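You operate a simulated robot arm through the tools that you are given. There is no shell and no other tool. Be economical: measure what you need, move in short steps, check, and stop when the job is done.

You run a simulated robot arm. Do the job below in one go: nothing can be reset, and whatever is moved stays where it is left.

JOB
Fetch the blue tile from the top of the test bench and set it on top of the white lidded jar on the top of the test bench.

Only the result counts: the job must be done as asked and must still hold three seconds after the hand-in. Knocking over, shifting, dropping, spilling or breaking anything else fails it.

ROBOT AND FRAMES
A 6-joint arm with a two-finger parallel gripper, fixed in place. Base frame: the origin is at the foot of the arm, x ahead of it, y to its left, z up; the work surface is at about z = 0. Units: cm, degrees, N and s.
With the tool pointing down near the work surface it reaches from about 16 to 42 cm from the base axis. Its first joint turns from -66.0 to 66.0 degrees. Payload 1.57 kg.
The tool frame sits at the grasp point between the pads (the TCP): z along the fingers, y along the line on which they close. The tips reach 3 cm beyond it. Largest opening 8 cm; finger width 1.7, thickness 1.2; the body of the gripper, 4 by 8.2 cm, starts 8 cm behind the TCP.
Orientation is that of the tool frame in the base frame, as a unit quaternion [x, y, z, w]. With the fingers straight down and closing along the base's y, the tool's x points along the base's -x, its y along +y and its z along -z.

CONTROLS
- The arm moves only by the tool apply_moves. Its argument "moves" is a list of rows, each a list of 6 numbers: the shift along the tool's x, y, z in units of 50 mm (1.0 is 50 mm), then the turn, a rotation vector about the tool's x, y, z in units of 5 degrees (1.0 is 5 degrees). In form: [[tx, ty, tz, rx, ry, rz], ...]. A call has 1 to 10 rows; each row shifts and turns the commanded pose from where the row before left it, along the tool's axes as they then stand. "claw" is the opening in per cent of the stroke, from 0 (shut) to 100 (fully open), set as the call begins (left out, the last holds). A call with a number of a shift or a turn outside -1 to 1 is refused whole. A row lasts 0.2 s, in which the tool goes at most 5 cm and 8.6 degrees; a call with a longer step from one row to the next is refused whole, and so is a gripper value outside its range. Where a pose cannot be reached the arm comes as near as it can. A force on the tool above 40 N (or 10 N above the force at the start of the call, whichever is more), or a blocked arm, ends the call early, and 0.2 s more pass. Each finger travels about 15.3 cm/s and halts on what it meets, pressing with about 43 N; the grip force reading is that of the motor and also rises with nothing between the fingers. The clock runs only during rows and for 0.2 s after the last one: add rows that do not move to give the fingers time. The reply holds the time, the measured pose of the TCP, the force on the tool along the base axes, the opening and the grip force, in the units named above and with some noise, and new pictures: "show" is both (left out), scene, wrist or none.
- Cameras (640 x 400 px; columns grow to the right, rows downward): "scene" is fixed at [3.76, -32.32, 44.41]; the picture's right is [0.89, -0.47, 0.00], its down [-0.24, -0.46, -0.85] and it looks along [0.40, 0.76, -0.52] (base axes); focal length 328 px, centre (320, 200). "wrist" rides on the gripper at [7.2, -0.7, -12.2] in the tool frame; the picture's right is [0.09, 1.00, 0.00], its down [-0.84, 0.08, -0.54] and it looks along [-0.54, 0.05, 0.84] (tool axes); focal length 238 px, centre (320, 200). There is no depth. A picture from a camera that has moved, and an enlarged one, comes with that camera's place and axes in the base frame and with its lens. The place of the scene camera against the robot may be out by one fixed shift of up to 1.8 cm in any direction.
- inspect(camera, box): a new picture of the part [left, top, right, bottom] of that camera's present view, enlarged. The clock stands still meanwhile.
- finish_job(): hands the job in; it is judged then, once.

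Go step by step. Nothing tells you positions but the pictures and the camera data: compare them with the known pose of the tool, close in by small moves and look again before you grip or let go. The budget is 90 turns and 170 pictures, counting those below and the enlarged ones. Unless the task says otherwise, let go and move clear before handing in, and close with one line.

The tools are called after "Call:" as name(argument=value, ...) on one line, values as JSON. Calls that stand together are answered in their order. apply_moves: Moves the arm, as the interface text tells. Its arguments: {"type":"object","properties":{"moves":{"type":"array"},"claw":{"type":"number"},"show":{"type":"string","enum":["both","scene","wrist","none"]}},"required":["moves"]} The other tools are called the same way: inspect (camera, box) takes an enlarged picture of a part of a camera's view; finish_job () hands the job in.

At the start:

```text
time_s: 0.0
ee_pos: [27.76, 3.22, 20.92]
ee_rot: [0.0, 1.0, 0.0, -0.001]
wrist_force: [-0.4, -0.3, 0.4]
width: 8.01
gripper_force: 0.1
```

scene: 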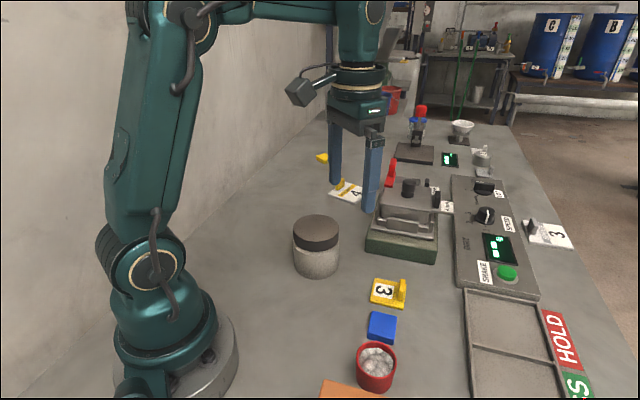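
wrist: 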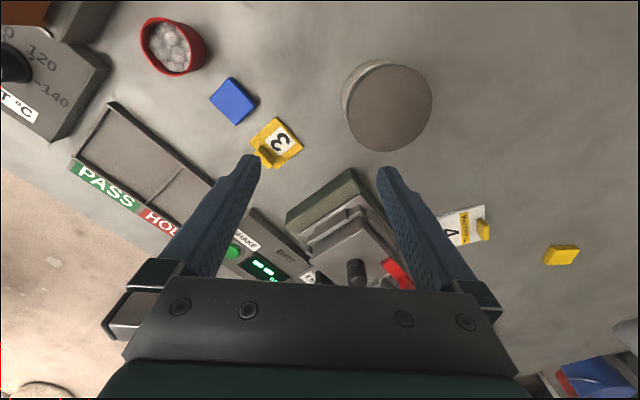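

The blue tile looks to be near (27.3, -7.9) and the grey-lidded white jar near (25, 10), about 8–9 cm tall. I'll move over the tile at this height for a better look.

Call:
apply_moves(moves=[[0.03, -0.74, 0, 0, 0, 0], [0.03, -0.74, 0, 0, 0, 0], [0.03, -0.74, 0, 0, 0, 0], [0, 0, 0, 0, 0, 0]], claw=100)

Call:
inspect(camera="scene", box=[270, 200, 450, 400])

```text
time_s: 1.0
ee_pos: [27.58, -7.81, 20.81]
ee_rot: [0.0, 1.0, 0.0, 0.0]
wrist_force: [-0.2, 0.8, 1.0]
width: 8.0
gripper_force: 0.1
camera wrist: at [20.37, -8.52, 32.99], right [-0.09, 1.0, 0.0], down [0.84, 0.08, 0.54], along [0.54, 0.05, -0.84], focal length 238 px, centre (320, 200)
```

scene: 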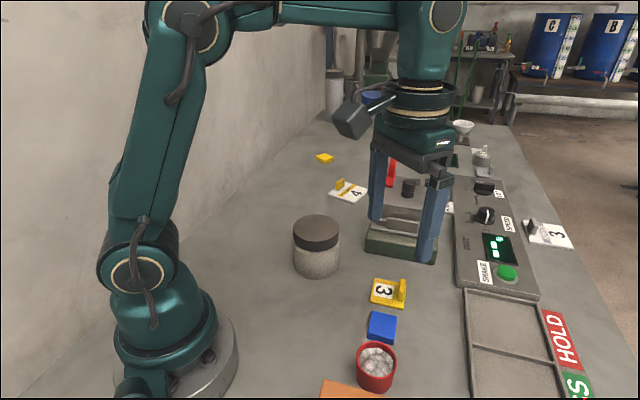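
wrist: 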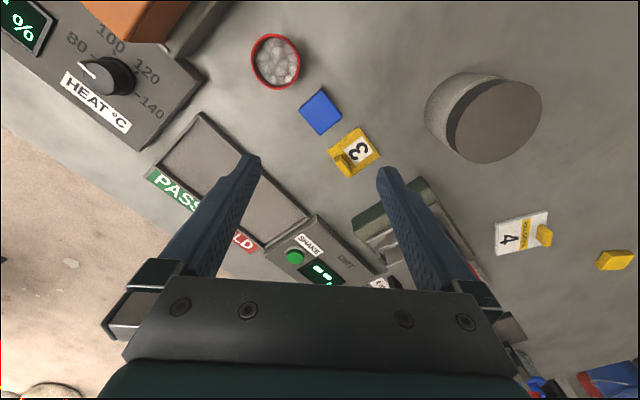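

```text
2.00 times, centred on (360, 300) of scene
camera zoom: at [3.76, -32.32, 44.41], right [0.89, -0.47, 0.0], down [-0.24, -0.46, -0.85], along [0.4, 0.76, -0.52], focal length 656 px, centre (240, 0)
```

zoom: 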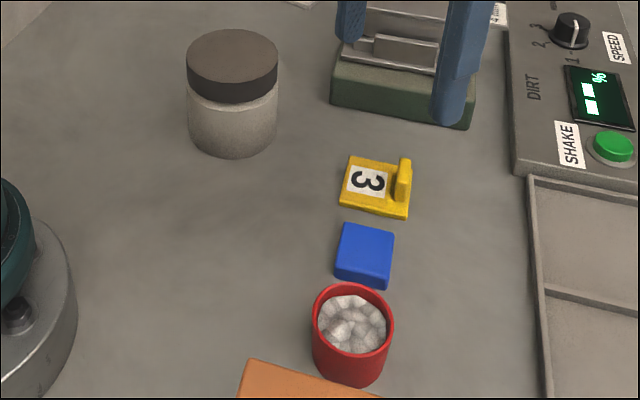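

The tile sits at about (27.3, -7.9), with the bowl on one side and the yellow marker on the other. The two wrist views put the jar lid's top at about (24.7, 9.5, 9.1). I'll zoom in to get the tile's orientation.

Call:
inspect(camera="wrist", box=[240, 30, 400, 190])

```text
2.50 times, centred on (320, 110) of wrist
camera zoom: at [20.37, -8.52, 32.99], right [-0.09, 1.0, 0.0], down [0.84, 0.08, 0.54], along [0.54, 0.05, -0.84], focal length 596 px, centre (320, 425)
```

zoom: 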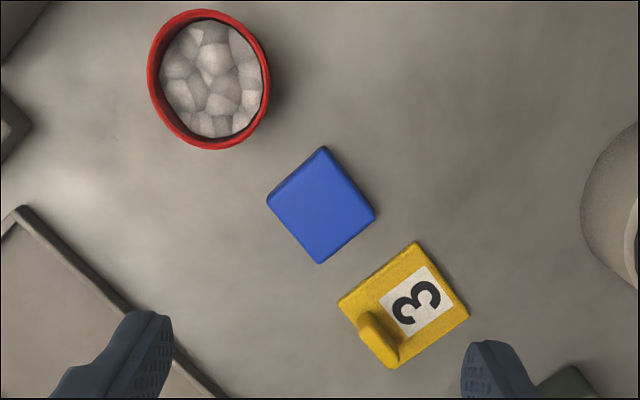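

The tile is about 4 × 4 cm, centred near (27.5, -7.9), with its edges turned roughly 46°. I'll turn the gripper so its fingers close on the two sides facing away from the bowl and marker.

Call:
apply_moves(moves=[[0, 0, 0, 0, 0, -0.93], [0, 0, 0, 0, 0, -0.93], [0, 0, 0, 0, 0, -0.93], [0, 0, 0, 0, 0, -0.93], [0, 0, 0, 0, 0, -0.93], [0, 0, 0, 0, 0, -0.93], [0, 0, 0, 0, 0, -0.93], [0, 0, 0, 0, 0, -0.93], [0, 0, 0, 0, 0, -0.93], [0, 0, 0, 0, 0, -0.93]], show="none")

Call:
apply_moves(moves=[[0, 0, 0.8, 0, 0, 0], [0, 0, 0.8, 0, 0, 0], [0, 0, 0, 0, 0, 0]])

Call:
inspect(camera="wrist", box=[200, 60, 440, 260])

```text
time_s: 3.2
ee_pos: [27.35, -7.84, 20.91]
ee_rot: [-0.395, 0.919, 0.001, 0.0]
wrist_force: [0.3, 0.5, 0.7]
width: 8.02
gripper_force: 0.1
```

```text
time_s: 4.0
ee_pos: [27.15, -7.88, 12.69]
ee_rot: [-0.395, 0.919, 0.0, 0.0]
wrist_force: [0.4, 0.3, 0.6]
width: 8.0
gripper_force: 0.0
camera wrist: at [22.79, -13.47, 24.96], right [-0.79, 0.62, 0.0], down [0.52, 0.66, 0.54], along [0.34, 0.43, -0.84], focal length 238 px, centre (320, 200)
```

scene: 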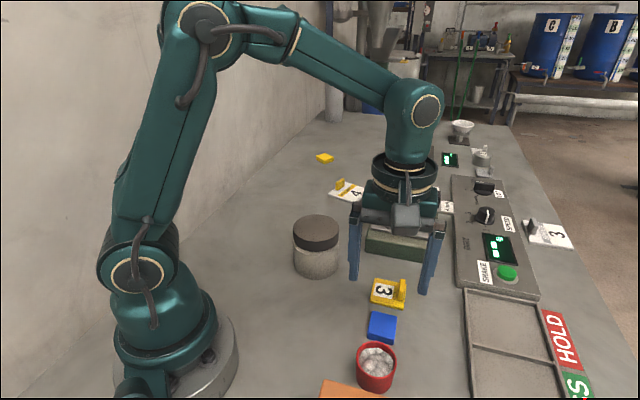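
wrist: 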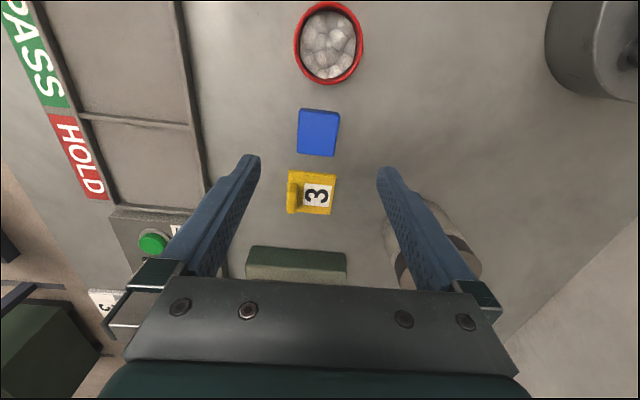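

```text
2.00 times, centred on (320, 160) of wrist
camera zoom: at [22.79, -13.47, 24.96], right [-0.79, 0.62, 0.0], down [0.52, 0.66, 0.54], along [0.34, 0.43, -0.84], focal length 477 px, centre (320, 280)
```

zoom: 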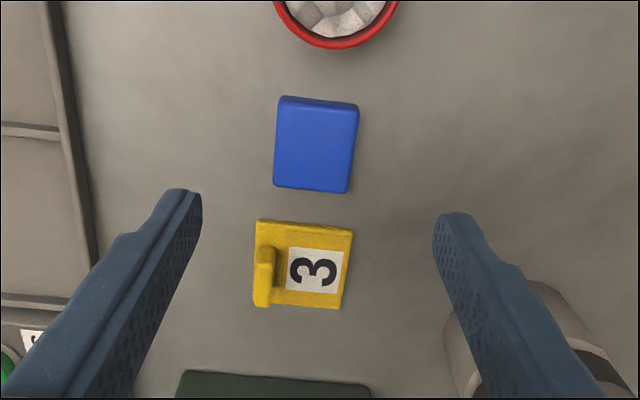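

The gripper now lines up with the tile, whose centre is about (27.65, -7.75). I'll correct sideways and go part of the way down.

Call:
apply_moves(moves=[[-0.08, -0.06, 0, 0, 0, 0], [0, 0, 0.6, 0, 0, 0], [0, 0, 0.6, 0, 0, 0], [0, 0, 0, 0, 0, 0]])

Call:
inspect(camera="wrist", box=[200, 60, 440, 260])

Call:
inspect(camera="scene", box=[300, 240, 460, 400])

```text
time_s: 5.0
ee_pos: [27.66, -7.78, 6.75]
ee_rot: [-0.395, 0.919, 0.0, 0.0]
wrist_force: [0.5, 0.0, 0.8]
width: 8.01
gripper_force: 0.1
camera wrist: at [23.28, -13.51, 18.9], right [-0.79, 0.62, 0.0], down [0.52, 0.66, 0.54], along [0.34, 0.43, -0.84], focal length 238 px, centre (320, 200)
```

scene: 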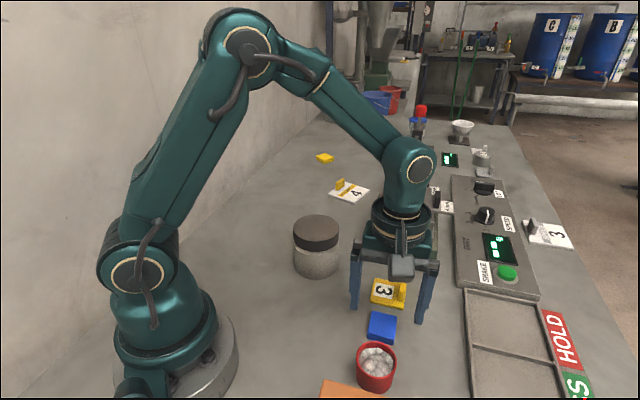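
wrist: 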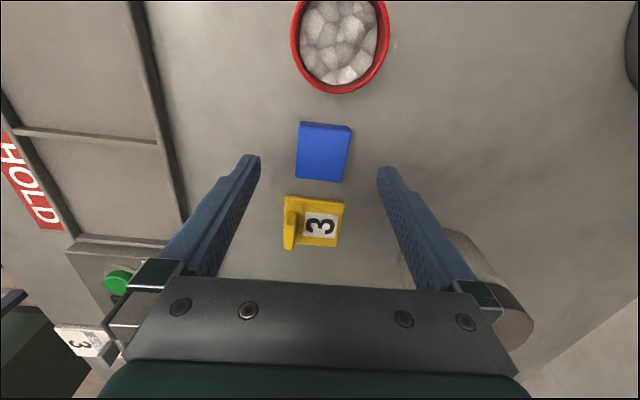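

```text
2.00 times, centred on (320, 160) of wrist
camera zoom: at [23.28, -13.51, 18.9], right [-0.79, 0.62, 0.0], down [0.52, 0.66, 0.54], along [0.34, 0.43, -0.84], focal length 477 px, centre (320, 280)
```

zoom: 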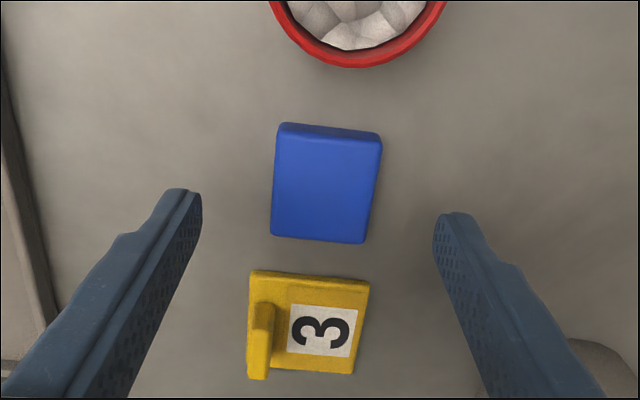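

```text
2.50 times, centred on (380, 320) of scene
camera zoom: at [3.76, -32.32, 44.41], right [0.89, -0.47, 0.0], down [-0.24, -0.46, -0.85], along [0.4, 0.76, -0.52], focal length 820 px, centre (170, -100)
```

zoom: 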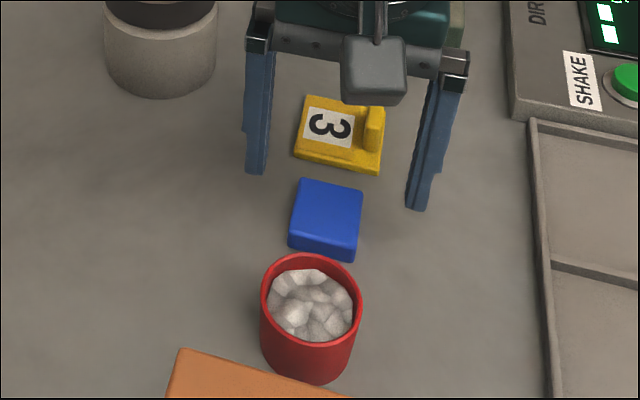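

The TCP is over the tile's centre to within about 1 mm. I'll lower until the tips are about 0.5 cm above the bench.

Call:
apply_moves(moves=[[0, 0, 0.3, 0, 0, 0], [0, 0, 0.3, 0, 0, 0], [0, 0, 0, 0, 0, 0]])

Call:
inspect(camera="scene", box=[300, 240, 460, 400])

```text
time_s: 5.8
ee_pos: [27.77, -7.98, 3.8]
ee_rot: [-0.395, 0.919, 0.0, 0.0]
wrist_force: [0.3, -0.5, 0.3]
width: 8.0
gripper_force: 0.1
camera wrist: at [23.29, -13.57, 15.96], right [-0.79, 0.62, 0.0], down [0.52, 0.66, 0.54], along [0.34, 0.43, -0.84], focal length 238 px, centre (320, 200)
```

scene: 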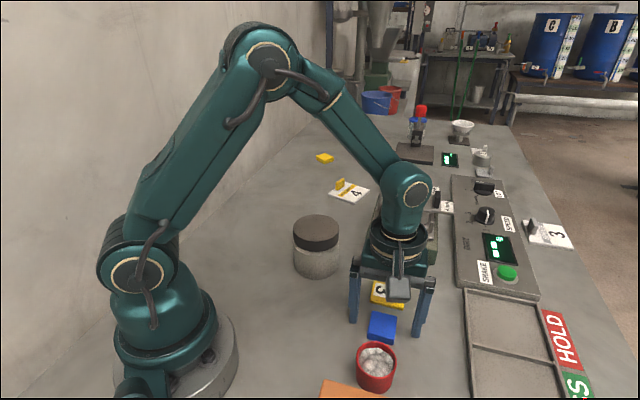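
wrist: 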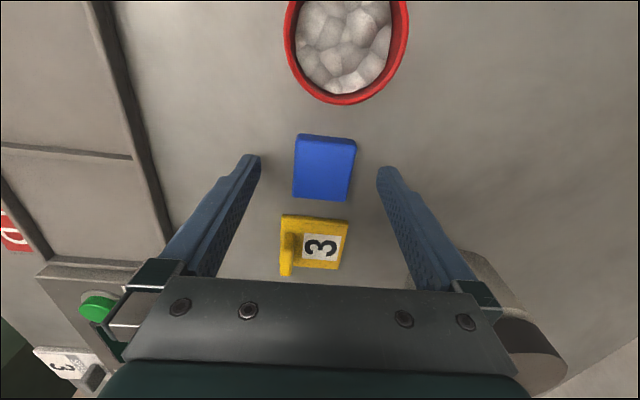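

```text
2.50 times, centred on (380, 320) of scene
camera zoom: at [3.76, -32.32, 44.41], right [0.89, -0.47, 0.0], down [-0.24, -0.46, -0.85], along [0.4, 0.76, -0.52], focal length 820 px, centre (170, -100)
```

zoom: 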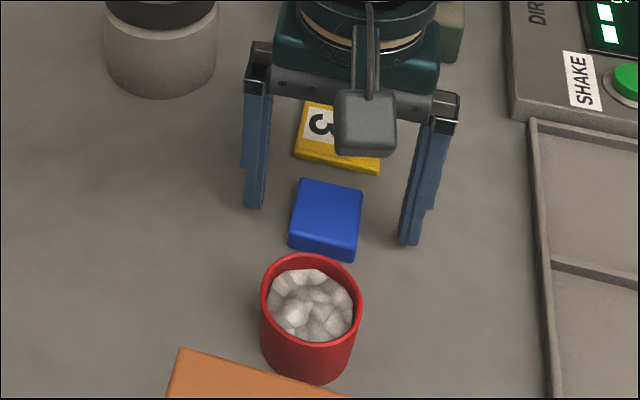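

The fingers straddle the tile with room on both sides. I'll go down another 4 mm or so, then close on it.

Call:
apply_moves(moves=[[0, 0, 0.09, 0, 0, 0], [0, 0, 0, 0, 0, 0]], show="none")

Call:
apply_moves(moves=[[0, 0, 0, 0, 0, 0], [0, 0, 0, 0, 0, 0], [0, 0, 0, 0, 0, 0]], claw=0)

```text
time_s: 6.4
ee_pos: [27.71, -7.92, 3.29]
ee_rot: [-0.395, 0.919, 0.0, 0.0]
wrist_force: [0.1, 0.7, -0.2]
width: 8.01
gripper_force: 0.1
```

```text
time_s: 7.2
ee_pos: [27.78, -7.81, 3.39]
ee_rot: [-0.394, 0.919, 0.0, 0.0]
wrist_force: [0.1, -0.6, -0.2]
width: 3.86
gripper_force: 42.8
camera wrist: at [23.34, -13.55, 15.53], right [-0.79, 0.62, 0.0], down [0.52, 0.66, 0.54], along [0.34, 0.43, -0.84], focal length 238 px, centre (320, 200)
```

scene: 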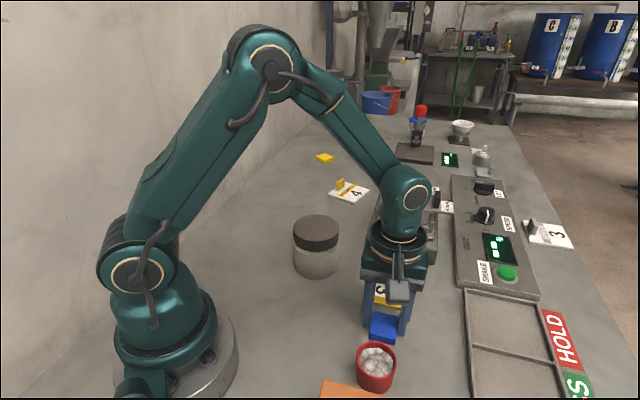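
wrist: 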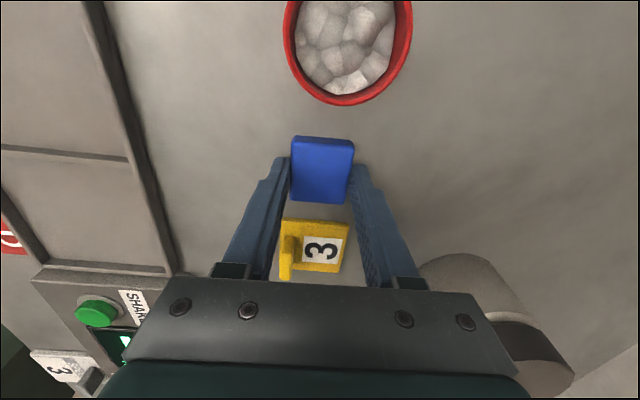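

The tile is held, with the opening reading 3.86 cm. I'll lift straight up.

Call:
apply_moves(moves=[[0, 0, -0.4, 0, 0, 0], [0, 0, -0.7, 0, 0, 0], [0, 0, -0.7, 0, 0, 0], [0, 0, -0.7, 0, 0, 0], [0, 0, -0.6, 0, 0, 0], [0, 0, 0, 0, 0, 0]])

```text
time_s: 8.6
ee_pos: [27.73, -7.73, 18.92]
ee_rot: [-0.395, 0.919, 0.0, 0.0]
wrist_force: [-0.4, 1.2, -0.2]
width: 3.84
gripper_force: 42.8
camera wrist: at [23.25, -13.43, 31.05], right [-0.79, 0.62, 0.0], down [0.52, 0.66, 0.54], along [0.34, 0.43, -0.84], focal length 238 px, centre (320, 200)
```

scene: 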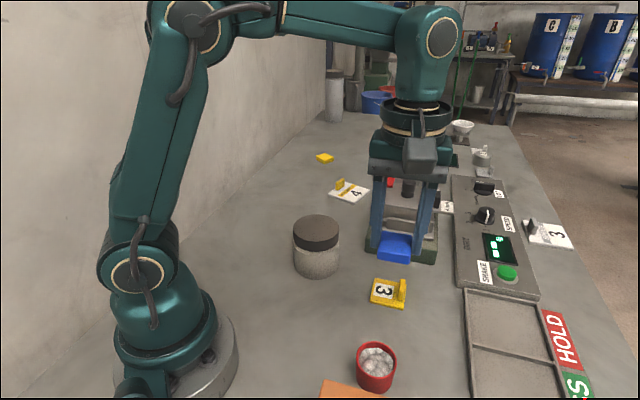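
wrist: 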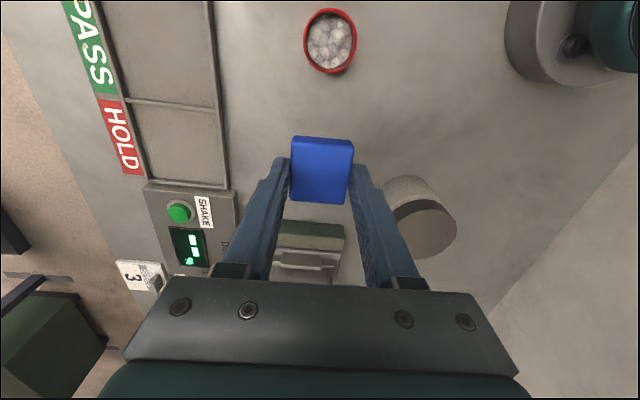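

The tile is secure. I'll carry it at this height to over the jar, near (24.7, 9.5).

Call:
apply_moves(moves=[[-0.42, 0.564, 0, 0, 0, 0], [-0.42, 0.564, 0, 0, 0, 0], [-0.42, 0.564, 0, 0, 0, 0], [-0.42, 0.564, 0, 0, 0, 0], [-0.42, 0.564, 0, 0, 0, 0], [0, 0, 0, 0, 0, 0]])

Call:
inspect(camera="wrist", box=[200, 80, 440, 280])

Call:
inspect(camera="scene", box=[240, 130, 400, 290])

```text
time_s: 10.0
ee_pos: [24.74, 9.49, 18.88]
ee_rot: [-0.394, 0.919, 0.0, 0.0]
wrist_force: [-0.1, -0.1, -0.2]
width: 3.85
gripper_force: 42.8
camera wrist: at [20.34, 3.83, 31.08], right [-0.79, 0.62, 0.0], down [0.52, 0.66, 0.54], along [0.34, 0.43, -0.84], focal length 238 px, centre (320, 200)
```

scene: 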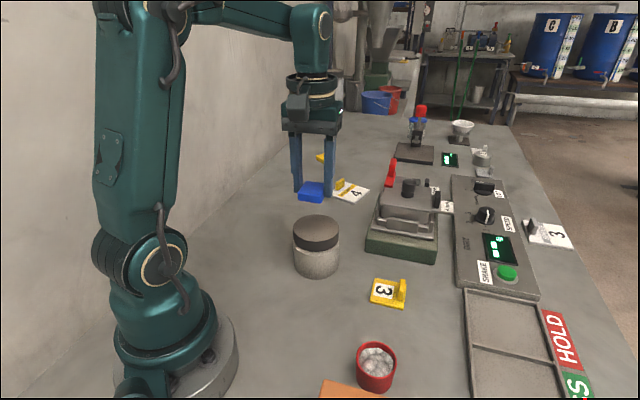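
wrist: 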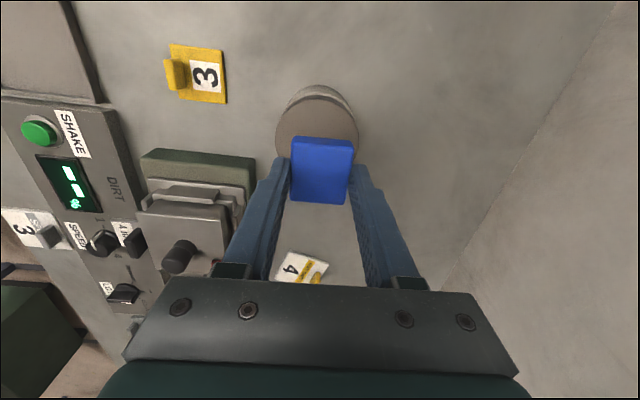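

```text
2.00 times, centred on (320, 180) of wrist
camera zoom: at [20.34, 3.83, 31.08], right [-0.79, 0.62, 0.0], down [0.52, 0.66, 0.54], along [0.34, 0.43, -0.84], focal length 477 px, centre (320, 240)
```

zoom: 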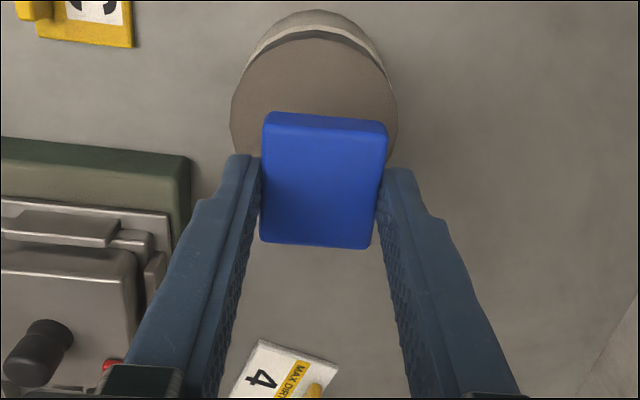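

```text
2.50 times, centred on (320, 210) of scene
camera zoom: at [3.76, -32.32, 44.41], right [0.89, -0.47, 0.0], down [-0.24, -0.46, -0.85], along [0.4, 0.76, -0.52], focal length 820 px, centre (320, 175)
```

zoom: 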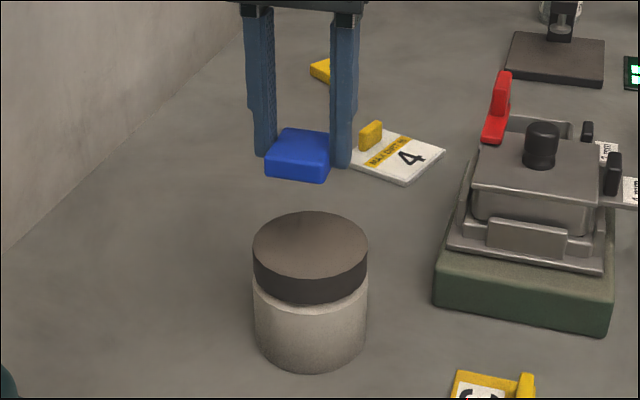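

The tile hangs over the jar, whose lid is about 8 cm across and centred near (25, 9.5). I'll nudge sideways slightly and lower partway before looking again.

Call:
apply_moves(moves=[[-0.034, -0.036, 0, 0, 0, 0], [0, 0, 0.4, 0, 0, 0], [0, 0, 0.45, 0, 0, 0], [0, 0, 0, 0, 0, 0]])

Call:
inspect(camera="wrist", box=[200, 80, 440, 280])

Call:
inspect(camera="scene", box=[240, 150, 400, 310])

```text
time_s: 11.0
ee_pos: [25.09, 9.58, 14.8]
ee_rot: [-0.395, 0.919, 0.0, 0.0]
wrist_force: [0.9, 0.1, 1.5]
width: 3.85
gripper_force: 42.6
camera wrist: at [20.66, 3.95, 26.8], right [-0.79, 0.62, 0.0], down [0.52, 0.66, 0.54], along [0.34, 0.43, -0.84], focal length 238 px, centre (320, 200)
```

scene: 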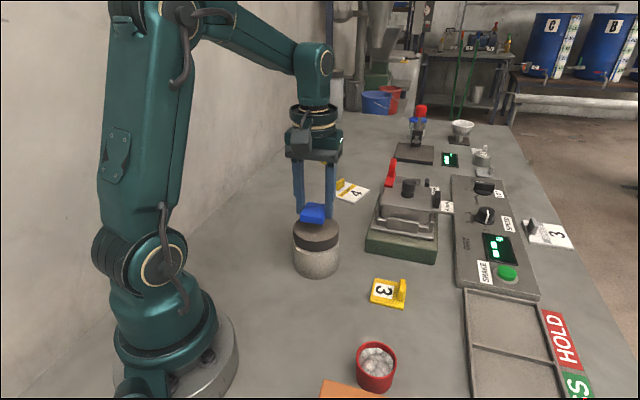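
wrist: 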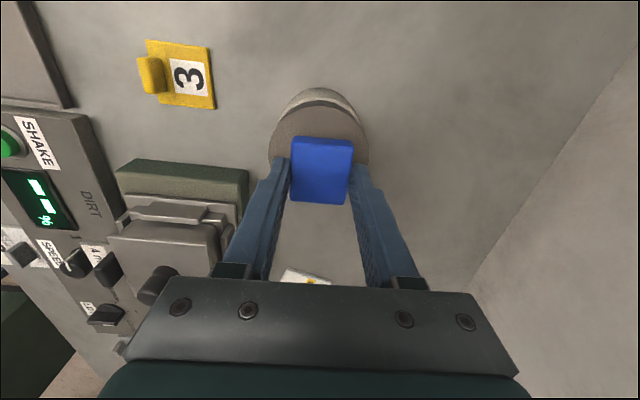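

```text
2.00 times, centred on (320, 180) of wrist
camera zoom: at [20.66, 3.95, 26.8], right [-0.79, 0.62, 0.0], down [0.52, 0.66, 0.54], along [0.34, 0.43, -0.84], focal length 477 px, centre (320, 240)
```

zoom: 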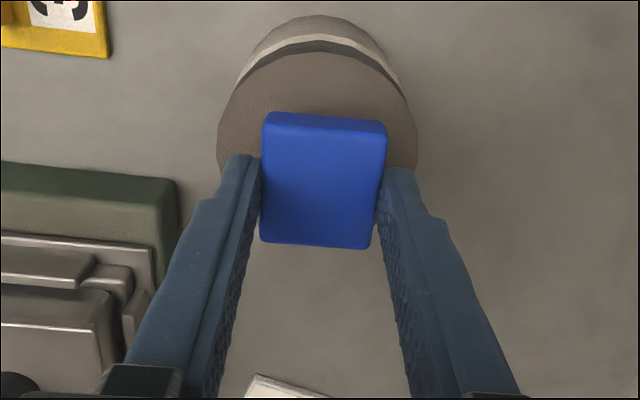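

```text
2.50 times, centred on (320, 230) of scene
camera zoom: at [3.76, -32.32, 44.41], right [0.89, -0.47, 0.0], down [-0.24, -0.46, -0.85], along [0.4, 0.76, -0.52], focal length 820 px, centre (320, 125)
```

zoom: 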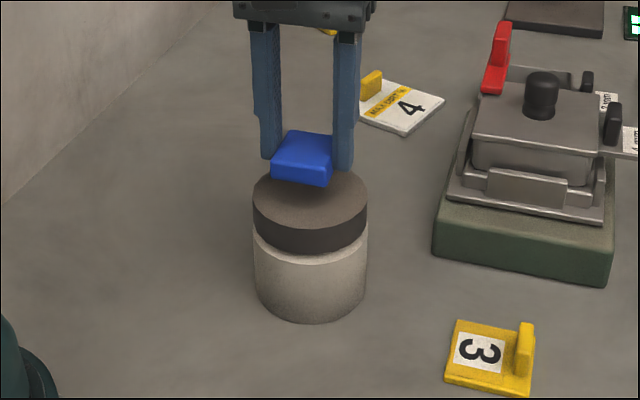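

The lid top comes out at about z = 9 and its centre at about (25.3, 9.7), so the tile is nearly centred. I'll keep lowering in small steps and watch the force.

Call:
apply_moves(moves=[[-0.042, -0.015, 0, 0, 0, 0], [0, 0, 0.14, 0, 0, 0], [0, 0, 0.14, 0, 0, 0], [0, 0, 0, 0, 0, 0]], show="none")

Call:
inspect(camera="scene", box=[270, 180, 370, 280])

```text
time_s: 12.0
ee_pos: [25.36, 9.69, 13.29]
ee_rot: [-0.395, 0.919, 0.0, 0.0]
wrist_force: [0.2, -0.4, -0.8]
width: 3.84
gripper_force: 42.4
```

```text
4.00 times, centred on (320, 230) of scene
camera zoom: at [3.76, -32.32, 44.41], right [0.89, -0.47, 0.0], down [-0.24, -0.46, -0.85], along [0.4, 0.76, -0.52], focal length 1312 px, centre (320, 80)
```

zoom: 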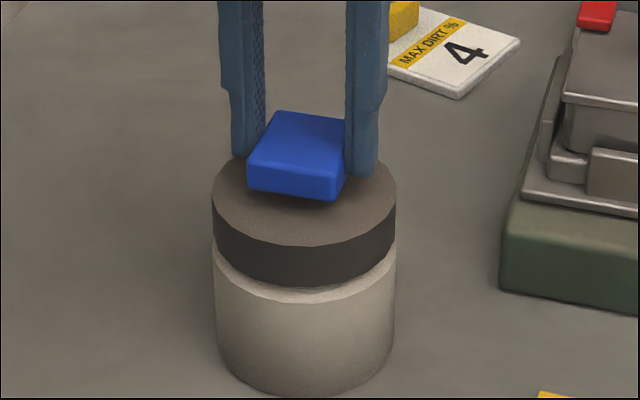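

The tile's shadow is close beneath it, so contact is near. I'll take 2–3 mm steps with force checks.

Call:
apply_moves(moves=[[0, 0, 0.06, 0, 0, 0], [0, 0, 0, 0, 0, 0]], show="none")

Call:
apply_moves(moves=[[0, 0, 0.05, 0, 0, 0], [0, 0, 0, 0, 0, 0]], show="none")

Call:
inspect(camera="scene", box=[270, 180, 370, 280])

```text
time_s: 12.6
ee_pos: [25.31, 9.57, 12.96]
ee_rot: [-0.394, 0.919, 0.0, 0.0]
wrist_force: [0.1, -0.5, -0.2]
width: 3.82
gripper_force: 42.9
```

```text
time_s: 13.2
ee_pos: [25.43, 9.72, 12.85]
ee_rot: [-0.394, 0.919, 0.0, 0.0]
wrist_force: [0.3, 0.2, -0.9]
width: 3.86
gripper_force: 42.6
```

```text
4.00 times, centred on (320, 230) of scene
camera zoom: at [3.76, -32.32, 44.41], right [0.89, -0.47, 0.0], down [-0.24, -0.46, -0.85], along [0.4, 0.76, -0.52], focal length 1312 px, centre (320, 80)
```

zoom: 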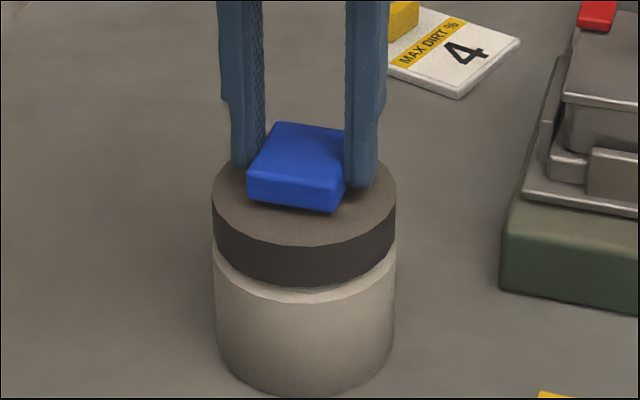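

No contact yet. I'll go on with 1–2 mm steps.

Call:
apply_moves(moves=[[0, 0, 0.04, 0, 0, 0], [0, 0, 0, 0, 0, 0]], show="none")

Call:
apply_moves(moves=[[0, 0, 0.03, 0, 0, 0], [0, 0, 0, 0, 0, 0]], show="none")

Call:
inspect(camera="scene", box=[270, 180, 370, 280])

```text
time_s: 13.8
ee_pos: [25.37, 9.62, 12.5]
ee_rot: [-0.395, 0.919, 0.0, 0.0]
wrist_force: [-0.7, 0.2, -0.2]
width: 3.84
gripper_force: 43.2
```

```text
time_s: 14.4
ee_pos: [25.31, 9.64, 12.52]
ee_rot: [-0.395, 0.919, -0.001, 0.0]
wrist_force: [0.6, -1.1, -0.4]
width: 3.87
gripper_force: 42.9
```

```text
4.00 times, centred on (320, 230) of scene
camera zoom: at [3.76, -32.32, 44.41], right [0.89, -0.47, 0.0], down [-0.24, -0.46, -0.85], along [0.4, 0.76, -0.52], focal length 1312 px, centre (320, 80)
```

zoom: 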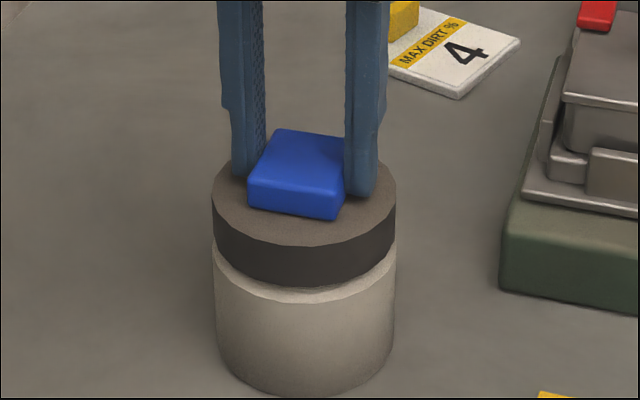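

Still no contact force, but the gap is almost gone. A few more 1 mm steps.

Call:
apply_moves(moves=[[0, 0, 0.02, 0, 0, 0], [0, 0, 0, 0, 0, 0]], show="none")

Call:
apply_moves(moves=[[0, 0, 0.02, 0, 0, 0], [0, 0, 0, 0, 0, 0]], show="none")

Call:
inspect(camera="scene", box=[270, 180, 370, 280])

```text
time_s: 15.0
ee_pos: [25.33, 9.72, 12.4]
ee_rot: [-0.395, 0.919, 0.0, 0.0]
wrist_force: [-2.0, -1.4, 12.8]
width: 3.84
gripper_force: 43.6
```

```text
time_s: 15.8
ee_pos: [25.51, 9.6, 12.35]
ee_rot: [-0.395, 0.919, -0.001, 0.003]
wrist_force: [-2.1, -1.3, 7.9]
width: 3.86
gripper_force: 43.1
stopped in row 2: the force on the tool passed its limit (the readings are from after the stop); the commanded pose is now the measured one
```

```text
4.00 times, centred on (320, 230) of scene
camera zoom: at [3.76, -32.32, 44.41], right [0.89, -0.47, 0.0], down [-0.24, -0.46, -0.85], along [0.4, 0.76, -0.52], focal length 1312 px, centre (320, 80)
```

zoom: 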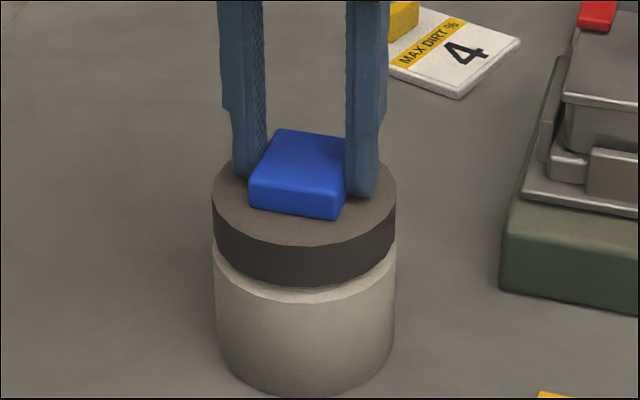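

The tile is resting on the lid with a light contact force of about 8 N, and the jar hasn't moved. I'll open gradually, evenly on both sides.

Call:
apply_moves(moves=[[0, 0, 0, 0, 0, 0], [0, 0, 0, 0, 0, 0]], claw=60)

Call:
inspect(camera="scene", box=[270, 180, 370, 280])

```text
time_s: 16.4
ee_pos: [25.23, 9.58, 12.21]
ee_rot: [-0.395, 0.919, -0.001, 0.003]
wrist_force: [-0.4, -0.1, -0.4]
width: 4.77
gripper_force: 0.1
camera wrist: at [20.9, 4.0, 24.42], right [-0.79, 0.62, 0.0], down [0.52, 0.66, 0.55], along [0.34, 0.43, -0.84], focal length 238 px, centre (320, 200)
```

scene: 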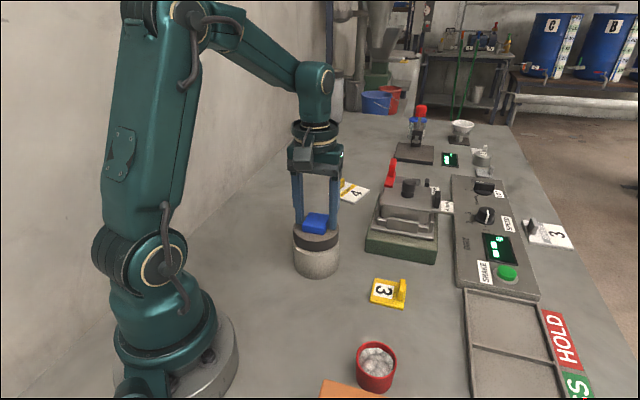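
wrist: 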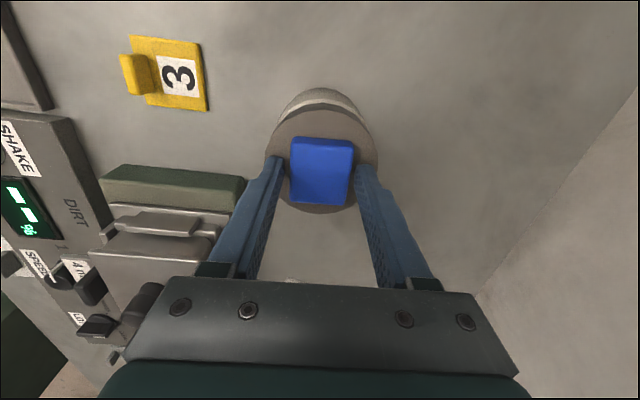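

```text
4.00 times, centred on (320, 230) of scene
camera zoom: at [3.76, -32.32, 44.41], right [0.89, -0.47, 0.0], down [-0.24, -0.46, -0.85], along [0.4, 0.76, -0.52], focal length 1312 px, centre (320, 80)
```

zoom: 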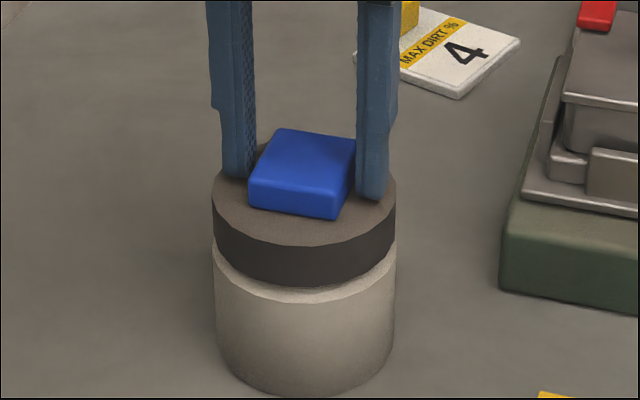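

The tile lies flat and near the centre of the lid, and the fingers are clear of it. I'll rise straight up.

Call:
apply_moves(moves=[[0, 0, -0.2, 0, 0, 0], [0, 0, -0.5, 0, 0, 0], [0, 0, -0.7, 0, 0, 0], [0, 0, -0.5, 0, 0, 0], [0, 0, 0, 0, 0, 0], [0, 0, 0, 0, 0, 0]])

Call:
inspect(camera="scene", box=[270, 180, 370, 280])

```text
time_s: 17.8
ee_pos: [25.36, 9.68, 21.86]
ee_rot: [-0.396, 0.918, -0.001, 0.004]
wrist_force: [0.8, 0.4, 0.2]
width: 4.77
gripper_force: 0.2
camera wrist: at [20.81, 3.94, 34.01], right [-0.79, 0.62, 0.0], down [0.52, 0.66, 0.55], along [0.34, 0.43, -0.84], focal length 238 px, centre (320, 200)
```

scene: 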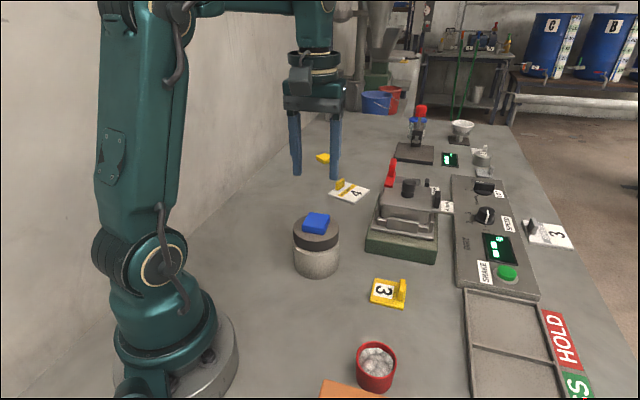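
wrist: 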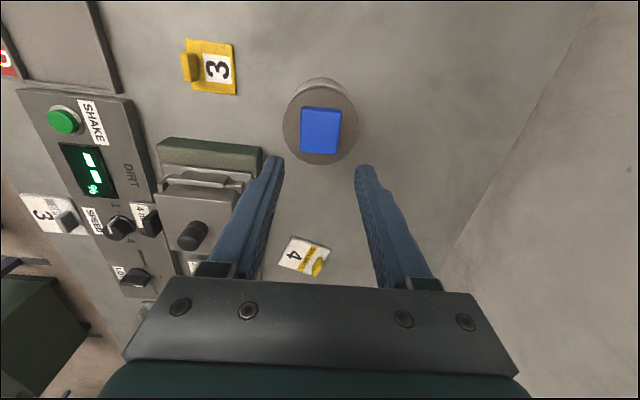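

```text
4.00 times, centred on (320, 230) of scene
camera zoom: at [3.76, -32.32, 44.41], right [0.89, -0.47, 0.0], down [-0.24, -0.46, -0.85], along [0.4, 0.76, -0.52], focal length 1312 px, centre (320, 80)
```

zoom: 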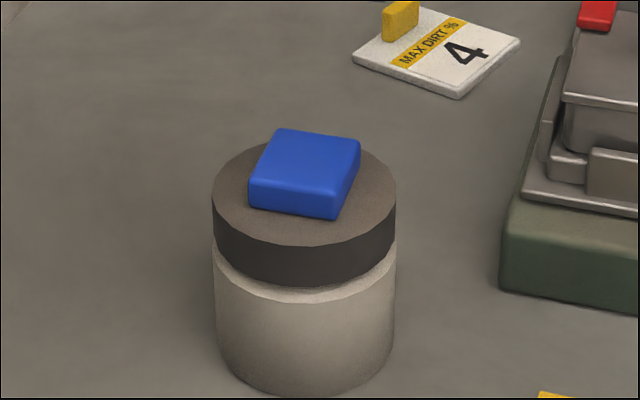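

The tile rests stably on the lid, the gripper is clear, and everything else looks to be where it was. I'll hand in now.

Call:
finish_job()

```text
The job is handed in.
```

The blue tile is lying flat near the centre of the white jar's lid. The gripper is clear, and in the last pictures nothing else had moved.
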